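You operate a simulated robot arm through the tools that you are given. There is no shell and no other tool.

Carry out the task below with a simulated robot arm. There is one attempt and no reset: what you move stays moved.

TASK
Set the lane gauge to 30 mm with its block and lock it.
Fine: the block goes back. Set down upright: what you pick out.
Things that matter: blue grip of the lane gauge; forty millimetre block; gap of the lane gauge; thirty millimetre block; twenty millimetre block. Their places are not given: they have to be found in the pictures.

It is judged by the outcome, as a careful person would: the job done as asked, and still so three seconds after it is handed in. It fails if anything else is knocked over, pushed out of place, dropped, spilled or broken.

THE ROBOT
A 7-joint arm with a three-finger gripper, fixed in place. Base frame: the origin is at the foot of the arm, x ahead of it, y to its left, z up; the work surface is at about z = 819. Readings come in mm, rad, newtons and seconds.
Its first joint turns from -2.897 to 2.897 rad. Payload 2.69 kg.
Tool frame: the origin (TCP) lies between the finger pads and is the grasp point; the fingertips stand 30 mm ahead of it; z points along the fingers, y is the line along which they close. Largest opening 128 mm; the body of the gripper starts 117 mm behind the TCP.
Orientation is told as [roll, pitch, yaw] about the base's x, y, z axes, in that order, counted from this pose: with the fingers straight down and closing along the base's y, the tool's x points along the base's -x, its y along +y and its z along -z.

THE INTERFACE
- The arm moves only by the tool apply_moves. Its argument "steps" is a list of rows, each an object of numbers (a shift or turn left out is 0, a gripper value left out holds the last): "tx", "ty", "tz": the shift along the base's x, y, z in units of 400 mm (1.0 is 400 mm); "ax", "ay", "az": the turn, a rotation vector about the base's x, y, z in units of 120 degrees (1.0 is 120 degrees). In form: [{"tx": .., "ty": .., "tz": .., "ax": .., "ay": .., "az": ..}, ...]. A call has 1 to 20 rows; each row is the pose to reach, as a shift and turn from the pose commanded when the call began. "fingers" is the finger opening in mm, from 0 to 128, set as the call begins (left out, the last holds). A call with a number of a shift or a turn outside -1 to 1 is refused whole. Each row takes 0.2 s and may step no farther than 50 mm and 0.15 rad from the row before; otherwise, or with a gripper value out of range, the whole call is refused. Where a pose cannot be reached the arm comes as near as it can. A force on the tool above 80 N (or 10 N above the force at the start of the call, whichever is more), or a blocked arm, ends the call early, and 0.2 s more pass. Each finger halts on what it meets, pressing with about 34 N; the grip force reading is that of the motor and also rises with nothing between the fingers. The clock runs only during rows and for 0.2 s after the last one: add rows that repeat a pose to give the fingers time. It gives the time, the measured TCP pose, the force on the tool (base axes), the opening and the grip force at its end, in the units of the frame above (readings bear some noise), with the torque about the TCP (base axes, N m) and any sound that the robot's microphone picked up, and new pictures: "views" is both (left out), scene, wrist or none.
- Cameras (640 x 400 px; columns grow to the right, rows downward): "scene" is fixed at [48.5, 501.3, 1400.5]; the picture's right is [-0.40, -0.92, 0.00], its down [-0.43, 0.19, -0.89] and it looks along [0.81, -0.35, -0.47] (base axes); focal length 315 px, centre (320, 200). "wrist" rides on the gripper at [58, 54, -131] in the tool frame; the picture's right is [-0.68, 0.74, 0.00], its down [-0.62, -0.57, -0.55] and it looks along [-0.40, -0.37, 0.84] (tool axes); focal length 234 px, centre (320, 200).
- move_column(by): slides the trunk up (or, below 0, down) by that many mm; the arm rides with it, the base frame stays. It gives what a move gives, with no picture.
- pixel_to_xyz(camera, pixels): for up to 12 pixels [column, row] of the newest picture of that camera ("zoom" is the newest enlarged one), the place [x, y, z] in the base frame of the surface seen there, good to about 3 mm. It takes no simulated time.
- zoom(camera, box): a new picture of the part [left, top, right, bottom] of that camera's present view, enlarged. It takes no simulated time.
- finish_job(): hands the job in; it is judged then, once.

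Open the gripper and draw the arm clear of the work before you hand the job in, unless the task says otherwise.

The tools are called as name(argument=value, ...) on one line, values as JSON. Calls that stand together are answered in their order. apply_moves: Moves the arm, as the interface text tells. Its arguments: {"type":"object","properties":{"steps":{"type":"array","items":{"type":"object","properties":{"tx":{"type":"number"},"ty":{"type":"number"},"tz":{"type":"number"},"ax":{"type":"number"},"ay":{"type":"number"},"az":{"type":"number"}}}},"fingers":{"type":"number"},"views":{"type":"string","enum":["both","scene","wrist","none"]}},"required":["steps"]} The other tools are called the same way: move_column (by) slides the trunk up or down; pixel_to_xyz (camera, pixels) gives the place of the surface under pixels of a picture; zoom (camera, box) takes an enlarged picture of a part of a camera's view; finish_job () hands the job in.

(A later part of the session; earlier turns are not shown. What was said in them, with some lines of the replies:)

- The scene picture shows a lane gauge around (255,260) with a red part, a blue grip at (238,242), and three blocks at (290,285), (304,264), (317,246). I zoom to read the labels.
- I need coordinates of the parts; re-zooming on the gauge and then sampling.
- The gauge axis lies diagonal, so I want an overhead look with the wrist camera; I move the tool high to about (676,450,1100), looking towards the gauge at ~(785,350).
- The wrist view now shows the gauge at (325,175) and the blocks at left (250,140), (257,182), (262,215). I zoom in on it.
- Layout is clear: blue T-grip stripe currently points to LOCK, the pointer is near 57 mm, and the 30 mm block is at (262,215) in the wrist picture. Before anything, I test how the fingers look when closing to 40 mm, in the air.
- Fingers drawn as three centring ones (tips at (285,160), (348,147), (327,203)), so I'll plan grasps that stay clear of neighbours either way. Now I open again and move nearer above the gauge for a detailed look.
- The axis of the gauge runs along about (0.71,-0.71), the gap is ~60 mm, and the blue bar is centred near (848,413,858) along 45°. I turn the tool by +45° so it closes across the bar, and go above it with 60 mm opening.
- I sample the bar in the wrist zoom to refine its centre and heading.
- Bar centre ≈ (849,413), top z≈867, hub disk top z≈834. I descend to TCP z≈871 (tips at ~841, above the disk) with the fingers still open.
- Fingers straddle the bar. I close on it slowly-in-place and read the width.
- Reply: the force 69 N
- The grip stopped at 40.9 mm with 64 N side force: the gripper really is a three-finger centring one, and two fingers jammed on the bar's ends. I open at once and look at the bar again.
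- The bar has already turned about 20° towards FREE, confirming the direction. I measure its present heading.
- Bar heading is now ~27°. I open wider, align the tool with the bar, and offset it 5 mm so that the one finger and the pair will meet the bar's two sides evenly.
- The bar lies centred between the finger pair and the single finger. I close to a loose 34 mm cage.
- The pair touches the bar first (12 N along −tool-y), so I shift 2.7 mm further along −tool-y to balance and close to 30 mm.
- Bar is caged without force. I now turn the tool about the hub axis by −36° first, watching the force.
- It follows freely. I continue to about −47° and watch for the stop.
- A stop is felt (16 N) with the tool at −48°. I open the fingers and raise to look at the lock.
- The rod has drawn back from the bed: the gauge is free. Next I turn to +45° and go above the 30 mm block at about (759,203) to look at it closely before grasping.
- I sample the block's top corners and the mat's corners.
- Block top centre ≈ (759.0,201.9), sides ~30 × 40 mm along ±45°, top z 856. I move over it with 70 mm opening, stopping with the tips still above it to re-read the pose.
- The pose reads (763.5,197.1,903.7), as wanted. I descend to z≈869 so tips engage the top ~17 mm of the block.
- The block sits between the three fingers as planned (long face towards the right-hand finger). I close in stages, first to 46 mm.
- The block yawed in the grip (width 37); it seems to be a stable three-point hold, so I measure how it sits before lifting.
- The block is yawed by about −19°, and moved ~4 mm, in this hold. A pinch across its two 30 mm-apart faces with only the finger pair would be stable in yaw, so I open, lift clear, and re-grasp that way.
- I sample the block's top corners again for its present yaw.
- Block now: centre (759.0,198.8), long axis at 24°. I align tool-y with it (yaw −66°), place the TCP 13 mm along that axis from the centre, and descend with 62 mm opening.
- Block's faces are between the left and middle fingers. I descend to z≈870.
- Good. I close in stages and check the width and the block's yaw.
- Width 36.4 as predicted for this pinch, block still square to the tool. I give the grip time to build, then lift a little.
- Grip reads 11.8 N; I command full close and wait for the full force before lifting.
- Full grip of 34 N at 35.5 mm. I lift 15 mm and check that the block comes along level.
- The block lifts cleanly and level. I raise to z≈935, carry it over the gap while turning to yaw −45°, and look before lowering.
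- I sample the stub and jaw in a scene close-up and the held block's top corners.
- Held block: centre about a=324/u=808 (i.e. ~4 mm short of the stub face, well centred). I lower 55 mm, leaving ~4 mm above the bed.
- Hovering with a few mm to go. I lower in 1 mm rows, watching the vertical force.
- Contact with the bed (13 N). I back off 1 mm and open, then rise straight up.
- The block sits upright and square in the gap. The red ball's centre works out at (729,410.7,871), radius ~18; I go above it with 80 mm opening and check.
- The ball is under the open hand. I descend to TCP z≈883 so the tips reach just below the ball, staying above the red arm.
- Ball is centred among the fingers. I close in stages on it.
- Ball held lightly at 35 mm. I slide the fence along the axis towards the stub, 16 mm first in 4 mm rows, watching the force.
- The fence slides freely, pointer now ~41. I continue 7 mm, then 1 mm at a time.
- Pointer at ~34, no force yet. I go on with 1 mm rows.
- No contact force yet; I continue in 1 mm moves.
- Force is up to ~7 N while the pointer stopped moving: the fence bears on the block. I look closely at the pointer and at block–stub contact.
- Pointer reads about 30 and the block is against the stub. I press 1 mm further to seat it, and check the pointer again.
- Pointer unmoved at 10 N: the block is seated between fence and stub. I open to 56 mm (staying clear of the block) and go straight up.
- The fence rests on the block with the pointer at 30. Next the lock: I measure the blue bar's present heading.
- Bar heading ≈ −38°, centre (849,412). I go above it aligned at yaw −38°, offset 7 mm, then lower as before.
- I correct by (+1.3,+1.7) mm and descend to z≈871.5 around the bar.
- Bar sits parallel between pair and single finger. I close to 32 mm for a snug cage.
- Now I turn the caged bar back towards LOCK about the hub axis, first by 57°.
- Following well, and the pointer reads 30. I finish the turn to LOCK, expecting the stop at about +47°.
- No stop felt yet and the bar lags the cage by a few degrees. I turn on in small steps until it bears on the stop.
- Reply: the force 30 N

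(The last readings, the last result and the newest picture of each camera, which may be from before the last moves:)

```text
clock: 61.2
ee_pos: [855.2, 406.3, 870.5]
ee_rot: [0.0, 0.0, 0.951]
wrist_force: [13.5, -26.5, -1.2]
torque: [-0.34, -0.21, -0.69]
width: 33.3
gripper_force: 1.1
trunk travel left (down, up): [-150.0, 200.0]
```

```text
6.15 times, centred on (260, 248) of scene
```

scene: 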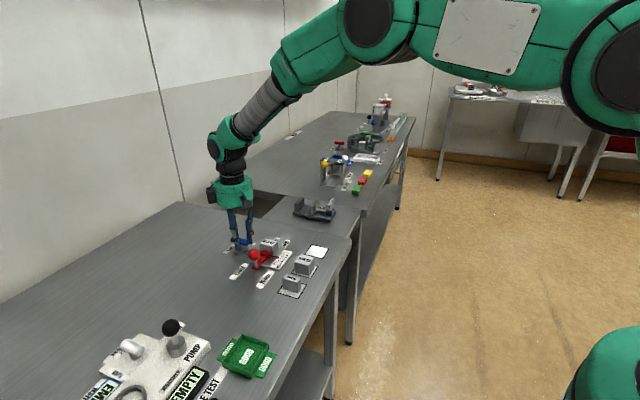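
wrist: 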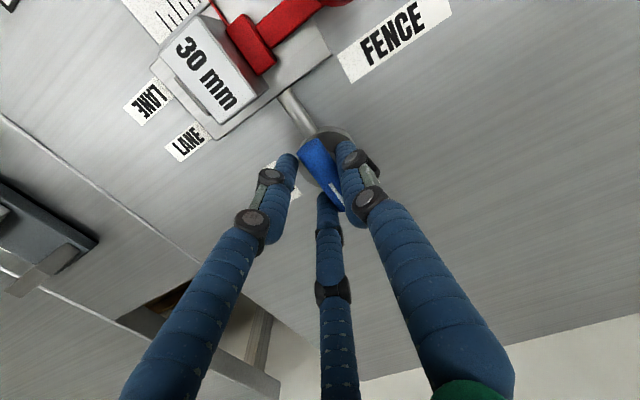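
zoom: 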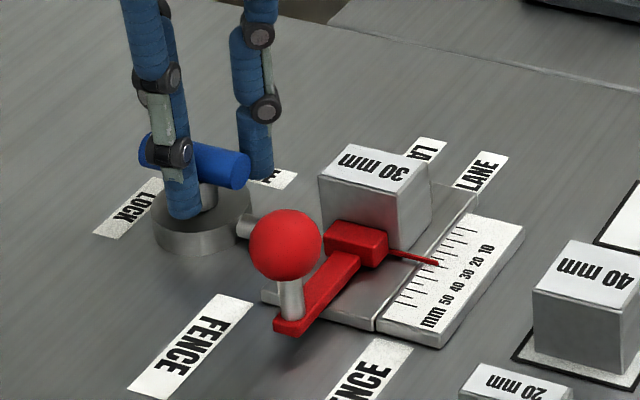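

A firm stop is felt (30 N), the bar is at LOCK. I open and go up to look.

apply_moves(steps=[{}, {}, {}, {"tz": 0.05}, {"tz": 0.12}, {"tz": 0.22}, {"tz": 0.22}], fingers=80)

zoom(camera="scene", box=[215, 220, 305, 280])

zoom(camera="wrist", box=[220, 60, 400, 190])

```text
clock: 62.8
ee_pos: [856.7, 408.5, 959.5]
ee_rot: [0.0, -0.001, 0.952]
wrist_force: [-0.1, -0.5, 0.6]
torque: [0.0, -0.02, 0.0]
width: 80.0
gripper_force: 0.1
trunk travel left (down, up): [-150.0, 200.0]
```

scene: 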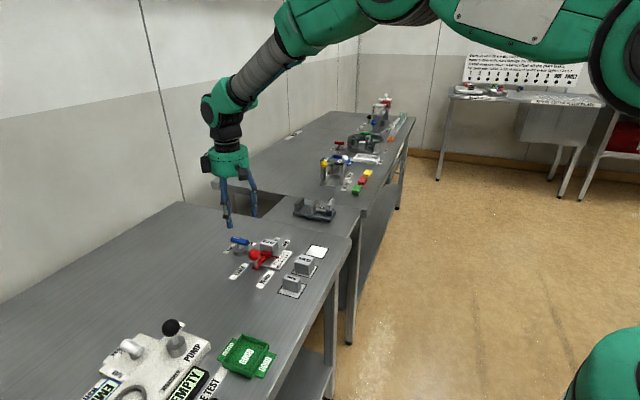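
wrist: 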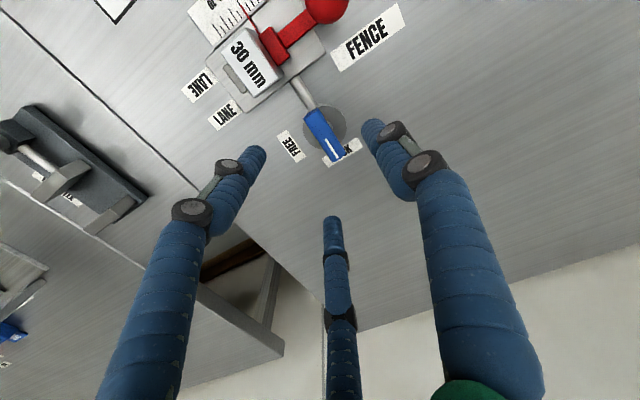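

```text
6.67 times, centred on (260, 250) of scene
```

zoom: 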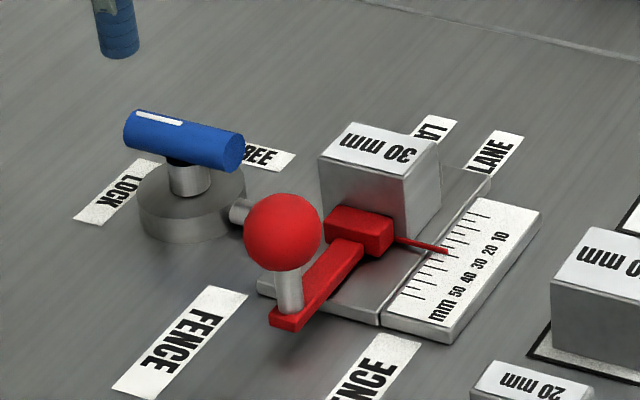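

```text
3.08 times, centred on (310, 125) of wrist
```

zoom: 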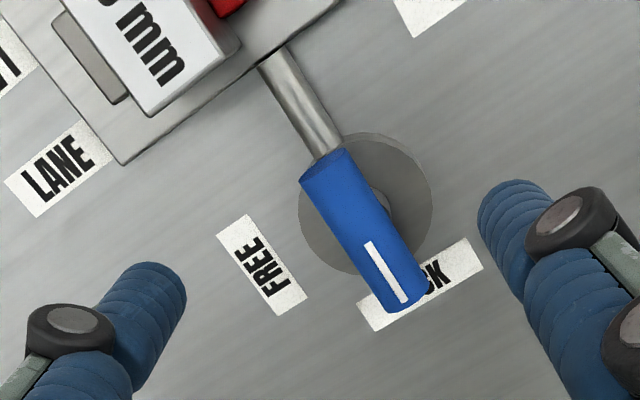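

pixel_to_xyz(camera="zoom", pixels=[[325, 175], [362, 235], [402, 295], [345, 205], [385, 265]])

pixel_to_xyz(camera="scene", pixels=[[233, 238], [238, 240], [244, 243], [266, 247], [264, 243], [277, 248]])

```text
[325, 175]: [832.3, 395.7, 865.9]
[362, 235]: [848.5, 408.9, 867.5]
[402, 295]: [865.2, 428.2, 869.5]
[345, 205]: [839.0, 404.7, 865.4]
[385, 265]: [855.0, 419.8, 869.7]
```

```text
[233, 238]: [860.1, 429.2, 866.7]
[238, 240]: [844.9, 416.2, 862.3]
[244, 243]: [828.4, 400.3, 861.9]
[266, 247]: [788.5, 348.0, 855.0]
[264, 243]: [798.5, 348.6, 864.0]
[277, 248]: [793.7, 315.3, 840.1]
```

The bar is back at its original LOCK heading (~45°) after a firm stop. Next I move over the block, turning to yaw −45°, to take it out.

apply_moves(steps=[{"tx": -0.008, "ty": -0.01, "az": -0.0593}, {"tx": -0.016, "ty": -0.021, "az": -0.1186}, {"tx": -0.024, "ty": -0.032, "az": -0.1779}, {"tx": -0.032, "ty": -0.043, "az": -0.2372}, {"tx": -0.04, "ty": -0.053, "az": -0.2965}, {"tx": -0.048, "ty": -0.064, "az": -0.3558}, {"tx": -0.056, "ty": -0.075, "az": -0.4151}, {"tx": -0.064, "ty": -0.085, "az": -0.4744}, {"tx": -0.072, "ty": -0.096, "az": -0.5337}, {"tx": -0.08, "ty": -0.107, "az": -0.593}, {"tx": -0.088, "ty": -0.117, "az": -0.6523}, {"tx": -0.095, "ty": -0.128, "az": -0.7116}, {"tx": -0.102, "ty": -0.139, "az": -0.7709}, {"tx": -0.11, "ty": -0.149, "az": -0.8295}, {"tx": -0.11, "ty": -0.149, "az": -0.8295}], fingers=62)

zoom(camera="wrist", box=[270, 100, 370, 200])

```text
clock: 66.0
ee_pos: [811.4, 350.1, 959.1]
ee_rot: [0.0, 0.0, -0.786]
wrist_force: [0.4, 0.0, 0.4]
torque: [0.02, 0.01, -0.01]
width: 62.1
gripper_force: 0.1
trunk travel left (down, up): [-150.0, 200.0]
```

scene: 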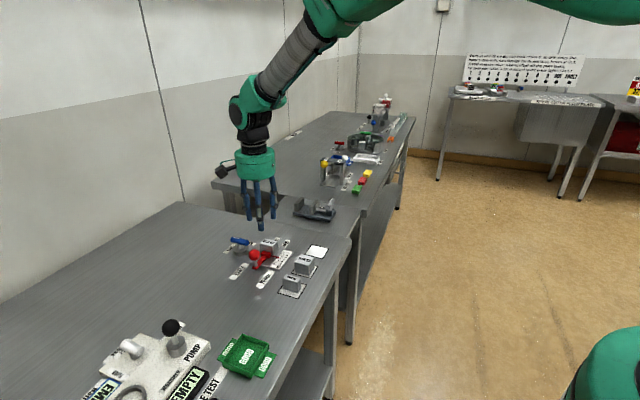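
wrist: 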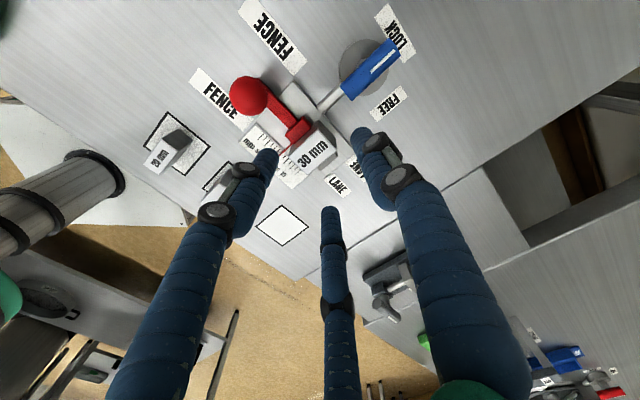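

```text
4.00 times, centred on (320, 150) of wrist
```

zoom: 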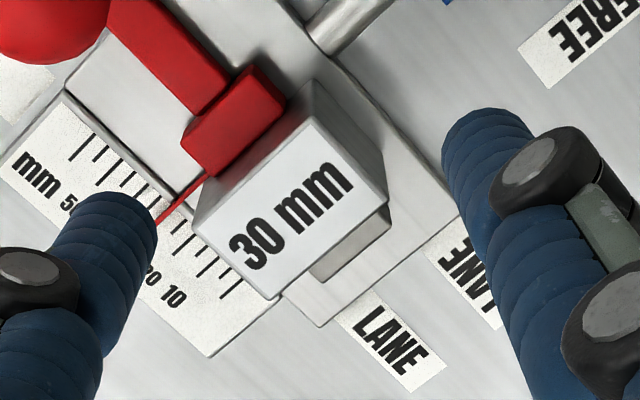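

pixel_to_xyz(camera="zoom", pixels=[[315, 125], [378, 195], [272, 292], [205, 222], [293, 208], [260, 172], [347, 160], [325, 245], [238, 258]])

apply_moves(steps=[{}], views="none")

apply_moves(steps=[{}], views="none")

```text
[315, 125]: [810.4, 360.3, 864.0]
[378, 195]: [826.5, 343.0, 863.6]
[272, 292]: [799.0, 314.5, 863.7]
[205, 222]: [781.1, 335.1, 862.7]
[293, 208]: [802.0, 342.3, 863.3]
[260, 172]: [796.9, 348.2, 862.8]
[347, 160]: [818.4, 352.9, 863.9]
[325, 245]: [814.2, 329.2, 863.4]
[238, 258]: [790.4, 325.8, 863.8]
```

```text
clock: 66.4
ee_pos: [811.1, 349.7, 959.2]
ee_rot: [0.0, 0.001, -0.789]
wrist_force: [-0.3, 0.1, 0.8]
torque: [0.01, 0.01, 0.0]
width: 62.0
gripper_force: 0.1
trunk travel left (down, up): [-150.0, 200.0]
```

```text
clock: 66.8
ee_pos: [810.2, 349.9, 959.9]
ee_rot: [0.001, 0.001, -0.784]
wrist_force: [-0.4, -0.4, -0.1]
torque: [-0.02, 0.05, -0.04]
width: 62.1
gripper_force: 0.1
trunk travel left (down, up): [-150.0, 200.0]
```

Block top centre ≈ (804.7,338.8). I shift the TCP to (814,348) and descend to z≈878 so tips stop ~5 mm above the jaws.

apply_moves(steps=[{"tx": 0.008, "ty": -0.0043, "tz": -0.07}, {"tx": 0.008, "ty": -0.0043, "tz": -0.14}, {"tx": 0.008, "ty": -0.0043, "tz": -0.2038}, {"tx": 0.008, "ty": -0.0043, "tz": -0.2038}])

zoom(camera="wrist", box=[240, 100, 400, 240])

zoom(camera="scene", box=[230, 210, 310, 270])

```text
clock: 67.8
ee_pos: [814.9, 348.3, 878.5]
ee_rot: [0.0, 0.0, -0.785]
wrist_force: [-0.1, 0.5, 0.2]
torque: [-0.01, 0.01, -0.01]
width: 61.9
gripper_force: 0.0
trunk travel left (down, up): [-150.0, 200.0]
```

scene: 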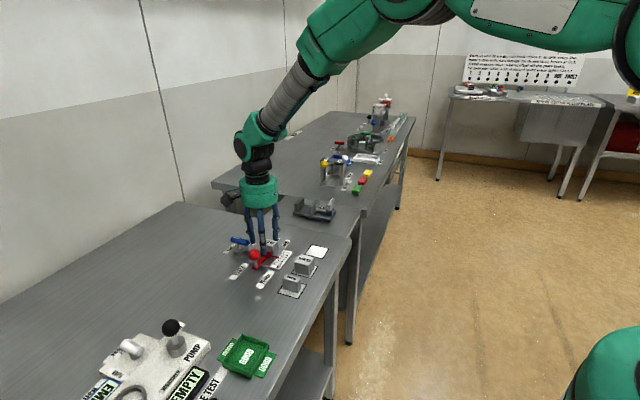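
wrist: 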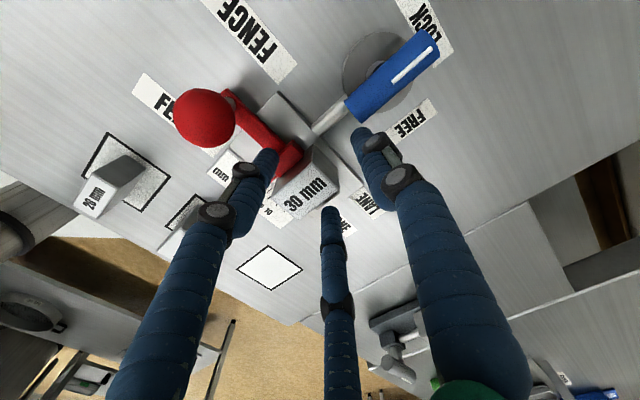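

```text
2.86 times, centred on (320, 170) of wrist
```

zoom: 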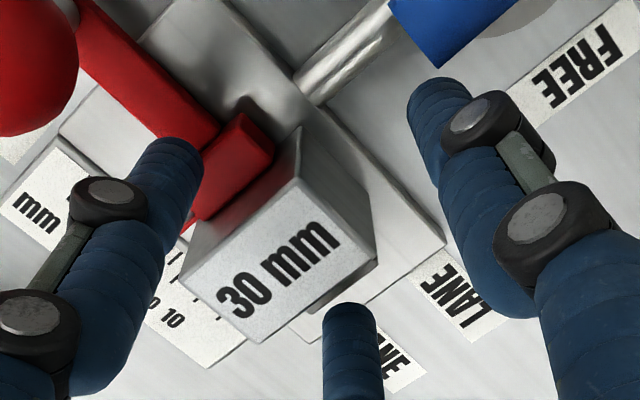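

```text
6.67 times, centred on (270, 240) of scene
```

zoom: 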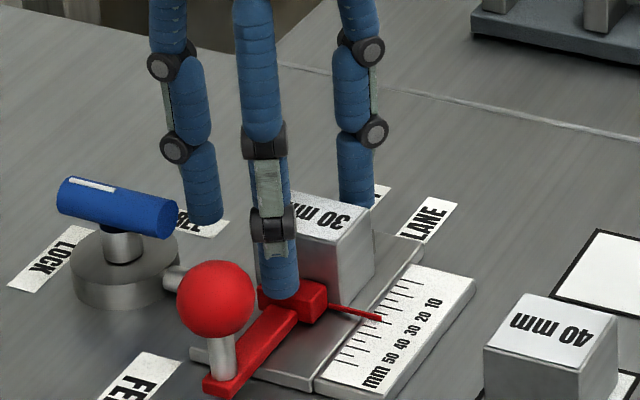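

Same relative placement as the earlier good pinch. I close to 38 mm first and check for side force.

apply_moves(steps=[{}, {}], fingers=39, views="none")

apply_moves(steps=[{}, {}], fingers=34, views="none")

```text
clock: 68.4
ee_pos: [813.7, 347.5, 878.1]
ee_rot: [0.001, 0.0, -0.786]
wrist_force: [0.5, 0.3, -0.3]
torque: [0.04, -0.01, 0.02]
width: 38.9
gripper_force: 0.2
trunk travel left (down, up): [-150.0, 200.0]
```

```text
clock: 69.0
ee_pos: [813.9, 347.1, 877.4]
ee_rot: [0.001, -0.001, -0.785]
wrist_force: [-0.6, 0.3, 0.2]
torque: [-0.02, 0.0, 0.02]
width: 36.7
gripper_force: 2.2
trunk travel left (down, up): [-150.0, 200.0]
```

Contact at 36.7 mm with no side force, so it is centred. I tighten fully and look.

apply_moves(steps=[{}, {}, {}, {}], fingers=0)

zoom(camera="scene", box=[230, 210, 310, 270])

zoom(camera="wrist", box=[240, 100, 400, 240])

```text
clock: 70.0
ee_pos: [814.6, 346.4, 877.9]
ee_rot: [0.0, -0.001, -0.785]
wrist_force: [-0.7, 0.6, -0.3]
torque: [0.05, 0.03, -0.04]
width: 35.5
gripper_force: 33.8
trunk travel left (down, up): [-150.0, 200.0]
```

scene: 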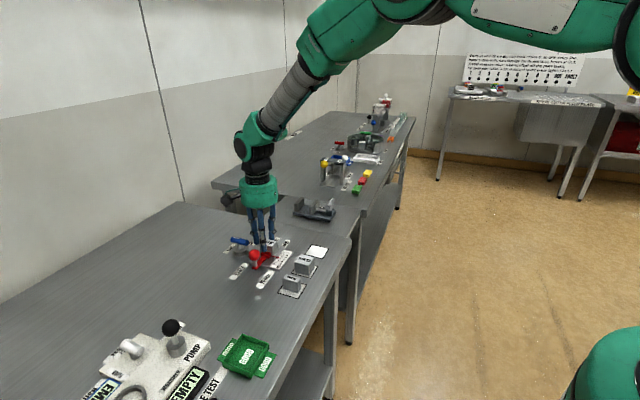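
wrist: 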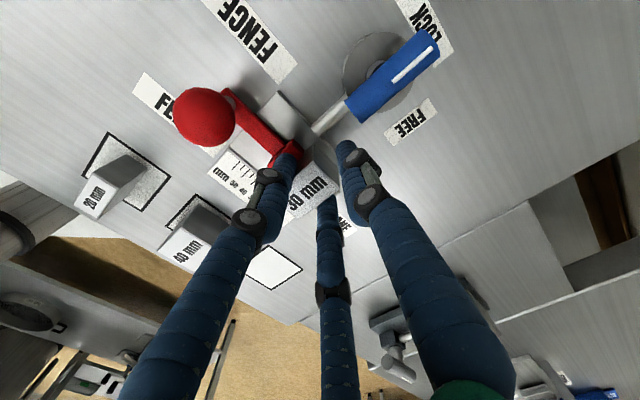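

```text
6.67 times, centred on (270, 240) of scene
```

zoom: 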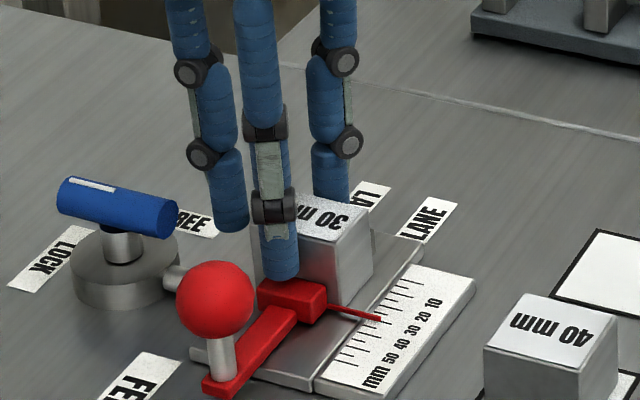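

```text
2.86 times, centred on (320, 170) of wrist
```

zoom: 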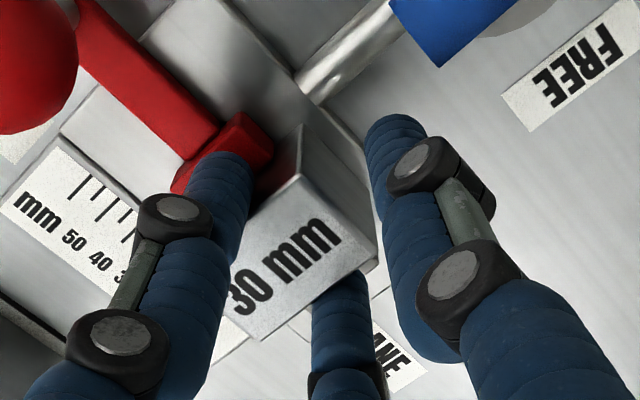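

Firm grip (34 N, 35.5 mm), gauge undisturbed. I lift straight up in 2 mm rows at first, watching the force.

apply_moves(steps=[{"tz": 0.005}, {"tz": 0.01}, {"tz": 0.02}, {"tz": 0.03}, {"tz": 0.03}])

zoom(camera="scene", box=[230, 210, 310, 270])

```text
clock: 71.2
ee_pos: [814.8, 348.3, 891.7]
ee_rot: [0.001, 0.001, -0.786]
wrist_force: [0.3, -0.4, -0.9]
torque: [0.01, -0.02, -0.03]
width: 35.1
gripper_force: 34.2
trunk travel left (down, up): [-150.0, 200.0]
```

scene: 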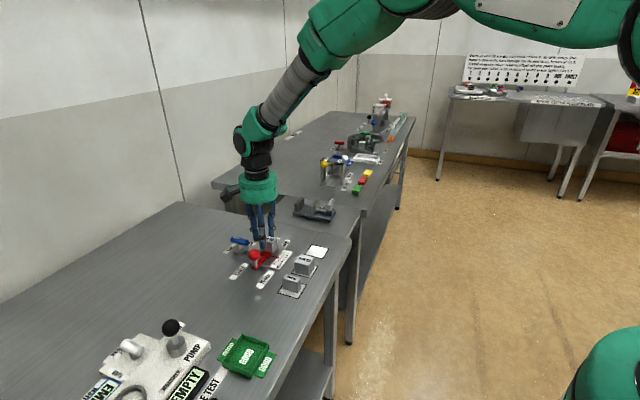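
wrist: 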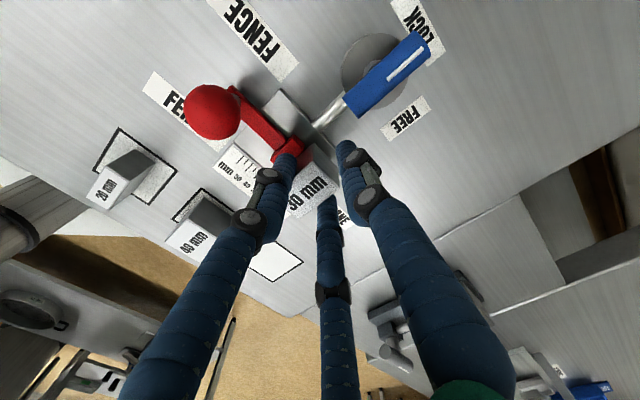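

```text
6.67 times, centred on (270, 240) of scene
```

zoom: 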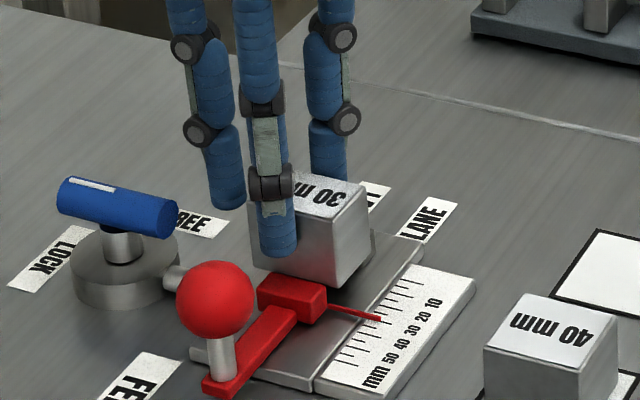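

The block comes out and the fence stays at 30. I raise it, carry it back over its mat (centre ≈ (759.5,202)), keeping yaw −45°.

apply_moves(steps=[{"tz": 0.06}, {"tz": 0.11}, {"tx": -0.028, "ty": -0.085, "tz": 0.11}, {"tx": -0.057, "ty": -0.17, "tz": 0.11}, {"tx": -0.085, "ty": -0.255, "tz": 0.11}, {"tx": -0.114, "ty": -0.341, "tz": 0.11}, {"tx": -0.114, "ty": -0.341, "tz": 0.11}, {"tx": -0.114, "ty": -0.341, "tz": 0.04}, {"tx": -0.114, "ty": -0.341, "tz": 0.01}, {"tx": -0.114, "ty": -0.341, "tz": 0.01}])

zoom(camera="wrist", box=[220, 90, 420, 240])

zoom(camera="scene", box=[270, 200, 370, 290])

```text
clock: 73.4
ee_pos: [767.6, 213.2, 894.2]
ee_rot: [0.001, -0.001, -0.785]
wrist_force: [0.7, -0.3, -1.6]
torque: [-0.01, -0.02, -0.03]
width: 35.5
gripper_force: 34.0
trunk travel left (down, up): [-150.0, 200.0]
```

scene: 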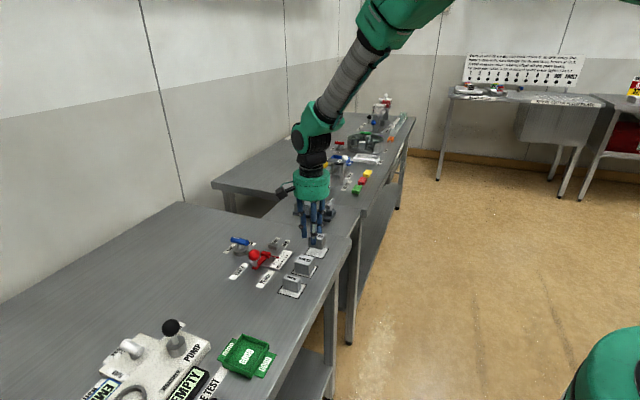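
wrist: 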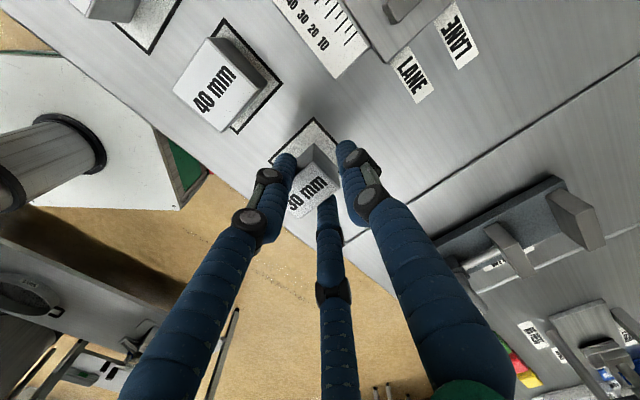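

```text
2.67 times, centred on (320, 165) of wrist
```

zoom: 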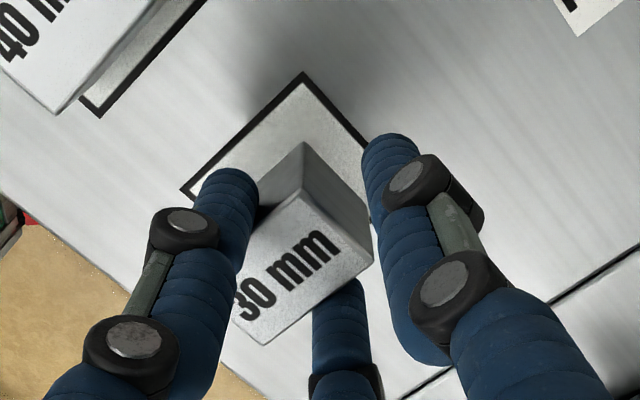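

```text
4.44 times, centred on (320, 245) of scene
```

zoom: 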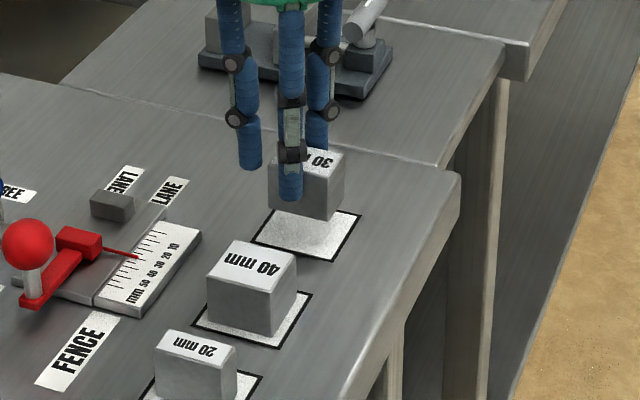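

I sample the held block's top to compare with the mat centre.

pixel_to_xyz(camera="zoom", pixels=[[302, 200], [368, 258], [265, 340], [335, 225], [316, 300], [300, 265], [303, 82], [185, 190]])

```text
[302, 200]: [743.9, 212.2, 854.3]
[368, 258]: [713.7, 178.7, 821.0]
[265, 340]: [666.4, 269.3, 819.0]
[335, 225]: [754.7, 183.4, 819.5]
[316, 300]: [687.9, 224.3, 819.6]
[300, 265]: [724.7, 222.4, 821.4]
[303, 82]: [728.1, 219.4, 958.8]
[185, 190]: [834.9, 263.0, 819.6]
```

The last zoom was the scene one; I redo it on the wrist picture.

zoom(camera="wrist", box=[220, 90, 420, 240])

pixel_to_xyz(camera="zoom", pixels=[[302, 204], [366, 258], [265, 336], [335, 225], [316, 295], [300, 265], [303, 82], [185, 190]])

```text
2.67 times, centred on (320, 165) of wrist
```

zoom: 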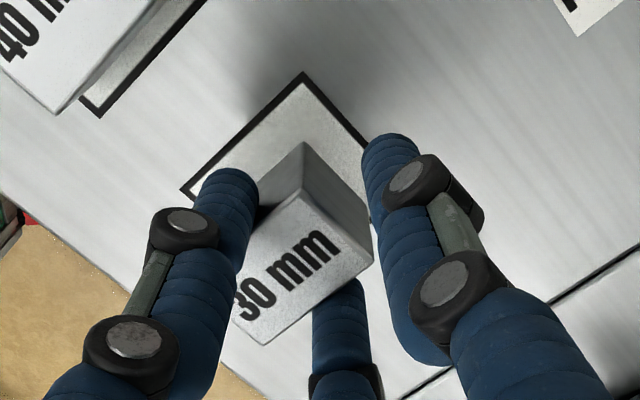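

```text
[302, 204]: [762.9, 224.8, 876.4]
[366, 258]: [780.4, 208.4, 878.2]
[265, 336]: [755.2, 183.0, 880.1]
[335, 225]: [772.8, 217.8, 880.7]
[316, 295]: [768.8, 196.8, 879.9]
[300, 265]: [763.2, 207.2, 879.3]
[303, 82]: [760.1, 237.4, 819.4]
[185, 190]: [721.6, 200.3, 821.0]
```

Held block's centre is (759,204), 2 mm off its first place; I shift by −1.6 mm in y and lower to just above the mat.

apply_moves(steps=[{"tx": 0.001, "ty": -0.004, "tz": -0.02}, {"tx": 0.001, "ty": -0.004, "tz": -0.045}, {"tx": 0.001, "ty": -0.004, "tz": -0.054}, {"tx": 0.001, "ty": -0.004, "tz": -0.054}], views="none")

apply_moves(steps=[{"tz": -0.0025}, {"tz": -0.0025}], views="none")

apply_moves(steps=[{"tz": -0.0025}, {"tz": -0.0025}])

zoom(camera="scene", box=[270, 200, 370, 290])

```text
clock: 74.4
ee_pos: [769.1, 209.5, 871.8]
ee_rot: [0.0, 0.001, -0.786]
wrist_force: [0.1, 0.3, -1.7]
torque: [0.02, -0.03, -0.01]
width: 35.4
gripper_force: 34.0
trunk travel left (down, up): [-150.0, 200.0]
```

```text
clock: 75.0
ee_pos: [768.9, 209.8, 870.9]
ee_rot: [0.0, 0.0, -0.785]
wrist_force: [-0.1, -0.2, -1.8]
torque: [0.03, 0.0, -0.01]
width: 35.6
gripper_force: 33.7
trunk travel left (down, up): [-150.0, 200.0]
```

```text
clock: 75.6
ee_pos: [769.1, 209.8, 870.8]
ee_rot: [0.001, -0.001, -0.786]
wrist_force: [0.2, 0.7, 0.7]
torque: [0.04, 0.04, 0.0]
width: 35.6
gripper_force: 34.1
trunk travel left (down, up): [-150.0, 200.0]
```

scene: 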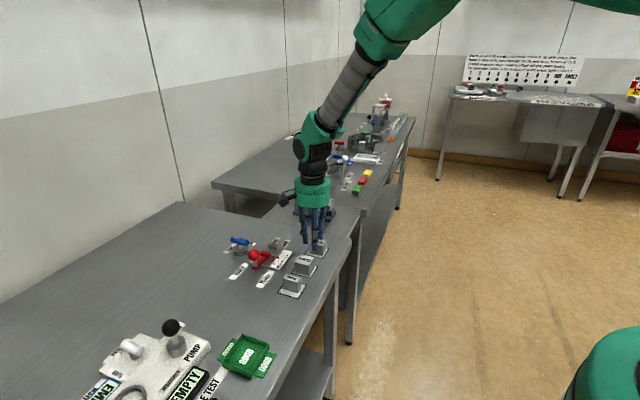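
wrist: 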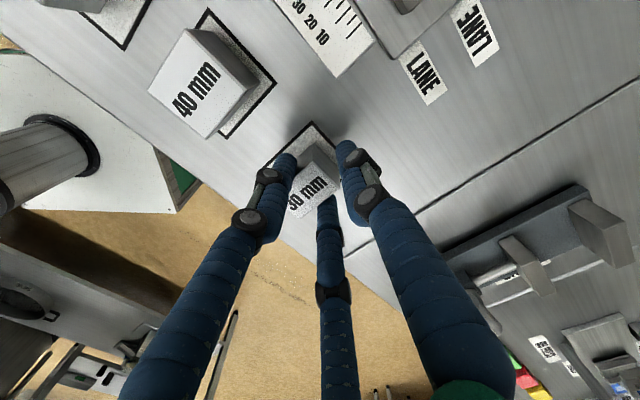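

```text
4.44 times, centred on (320, 245) of scene
```

zoom: 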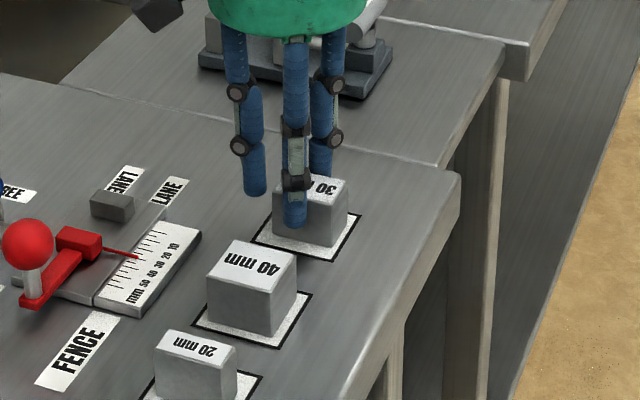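

Weight has just been taken up by the mat (Fz −1.8 → +0.7). I lower 0.6 mm more, then check and open.

apply_moves(steps=[{"tz": -0.0015}, {"tz": -0.0015}], views="none")

apply_moves(steps=[{}, {}, {}], fingers=60)

zoom(camera="scene", box=[270, 200, 370, 290])

```text
clock: 76.2
ee_pos: [768.9, 211.5, 870.3]
ee_rot: [0.001, 0.002, -0.787]
wrist_force: [-1.1, 2.3, 6.5]
torque: [-0.04, 0.19, -0.05]
width: 35.1
gripper_force: 33.8
trunk travel left (down, up): [-150.0, 200.0]
```

```text
clock: 77.0
ee_pos: [770.1, 210.3, 870.0]
ee_rot: [0.0, -0.001, -0.787]
wrist_force: [0.2, 0.4, -0.5]
torque: [0.02, -0.01, 0.0]
width: 60.2
gripper_force: 0.1
trunk travel left (down, up): [-150.0, 200.0]
```

scene: 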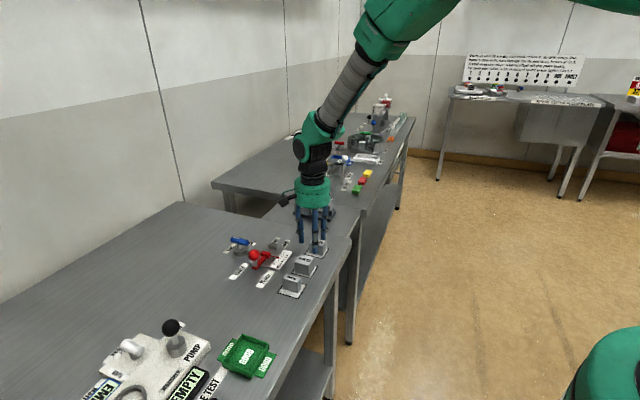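
wrist: 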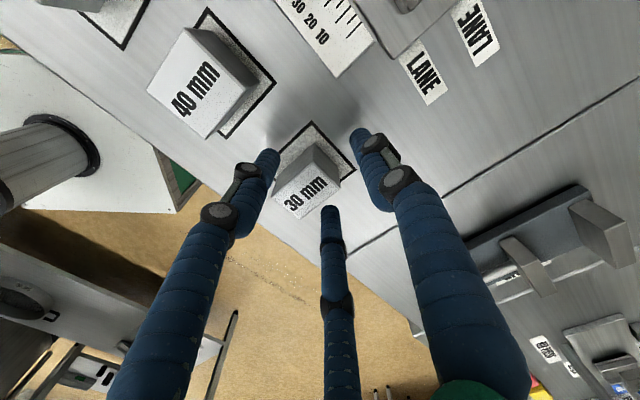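

```text
4.44 times, centred on (320, 245) of scene
```

zoom: 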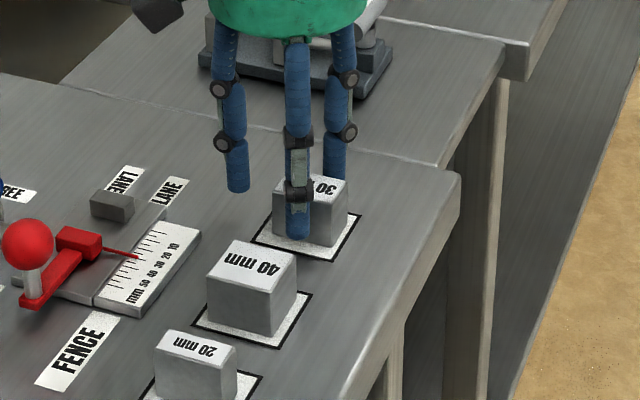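

The block stands upright on its mat and is released. I lift straight up and draw well clear, then inspect everything.

apply_moves(steps=[{"tz": 0.06}, {"tz": 0.16}, {"tz": 0.28}, {"tz": 0.4}, {"tz": 0.5}, {"tx": -0.05, "ty": -0.1, "tz": 0.55}, {"tx": -0.1, "ty": -0.2, "tz": 0.6}, {"tx": -0.15, "ty": -0.3, "tz": 0.65}, {"tx": -0.15, "ty": -0.3, "tz": 0.65}])

zoom(camera="scene", box=[210, 220, 350, 307])

zoom(camera="scene", box=[250, 230, 300, 265])

```text
clock: 79.0
ee_pos: [707.2, 88.8, 1130.6]
ee_rot: [-0.001, 0.0, -0.784]
wrist_force: [0.0, -1.3, 0.2]
torque: [0.07, -0.04, -0.05]
width: 60.2
gripper_force: 0.0
trunk travel left (down, up): [-150.0, 200.0]
```

scene: 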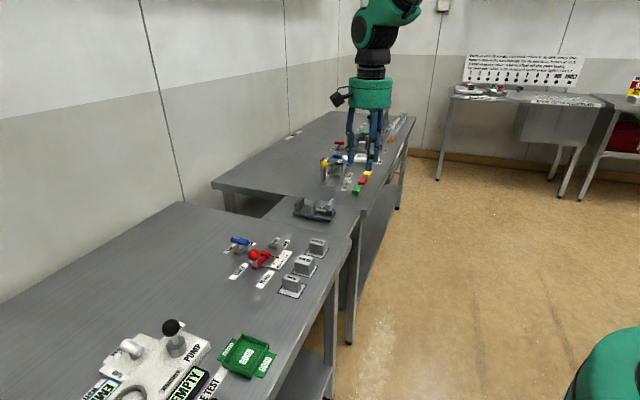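
wrist: 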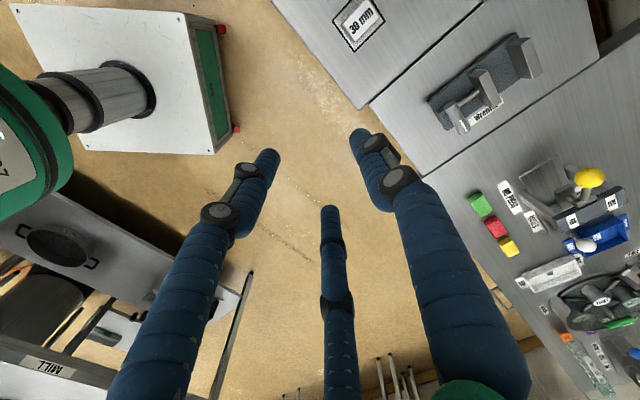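

```text
4.57 times, centred on (280, 264) of scene
```

zoom: 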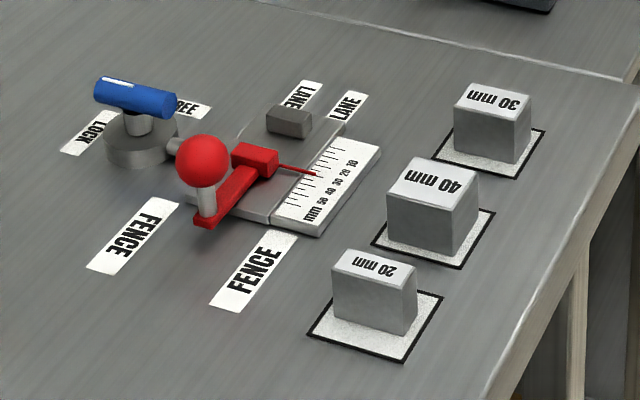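

```text
11.43 times, centred on (275, 248) of scene
```

zoom: 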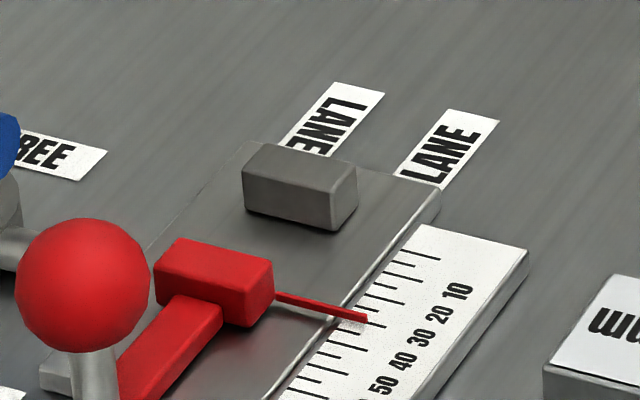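

The fence stands at 30 with the block out, and the blue grip matches its first LOCK position. All three blocks are upright on their mats and the arm is clear with the gripper open, so I hand the job in.

finish_job()

```text
The job is handed in.
```

The lane gauge is set to 30 mm with its block and locked, and I've handed the job in.

- **Gauge:** I pushed the fence up until the 30 mm block was held firmly against the fixed stop. I then turned the blue grip to LOCK until it hit a firm stop. After the block came out, the fence hadn't moved and the pointer still read about 30.
- **Block:** the 30 mm block is back upright on its mat, within about 1–2 mm of where it started.
- **Other items:** the 20 mm and 40 mm blocks stayed in place, and nothing was knocked over or dropped.

The gripper turned out to have three fingers that close on a centre, not the two described. Because of that, my first grab at the blue grip jammed and turned it about 20° towards FREE. My first grab at the 30 mm block twisted it on its mat. I re-gripped both before carrying on.
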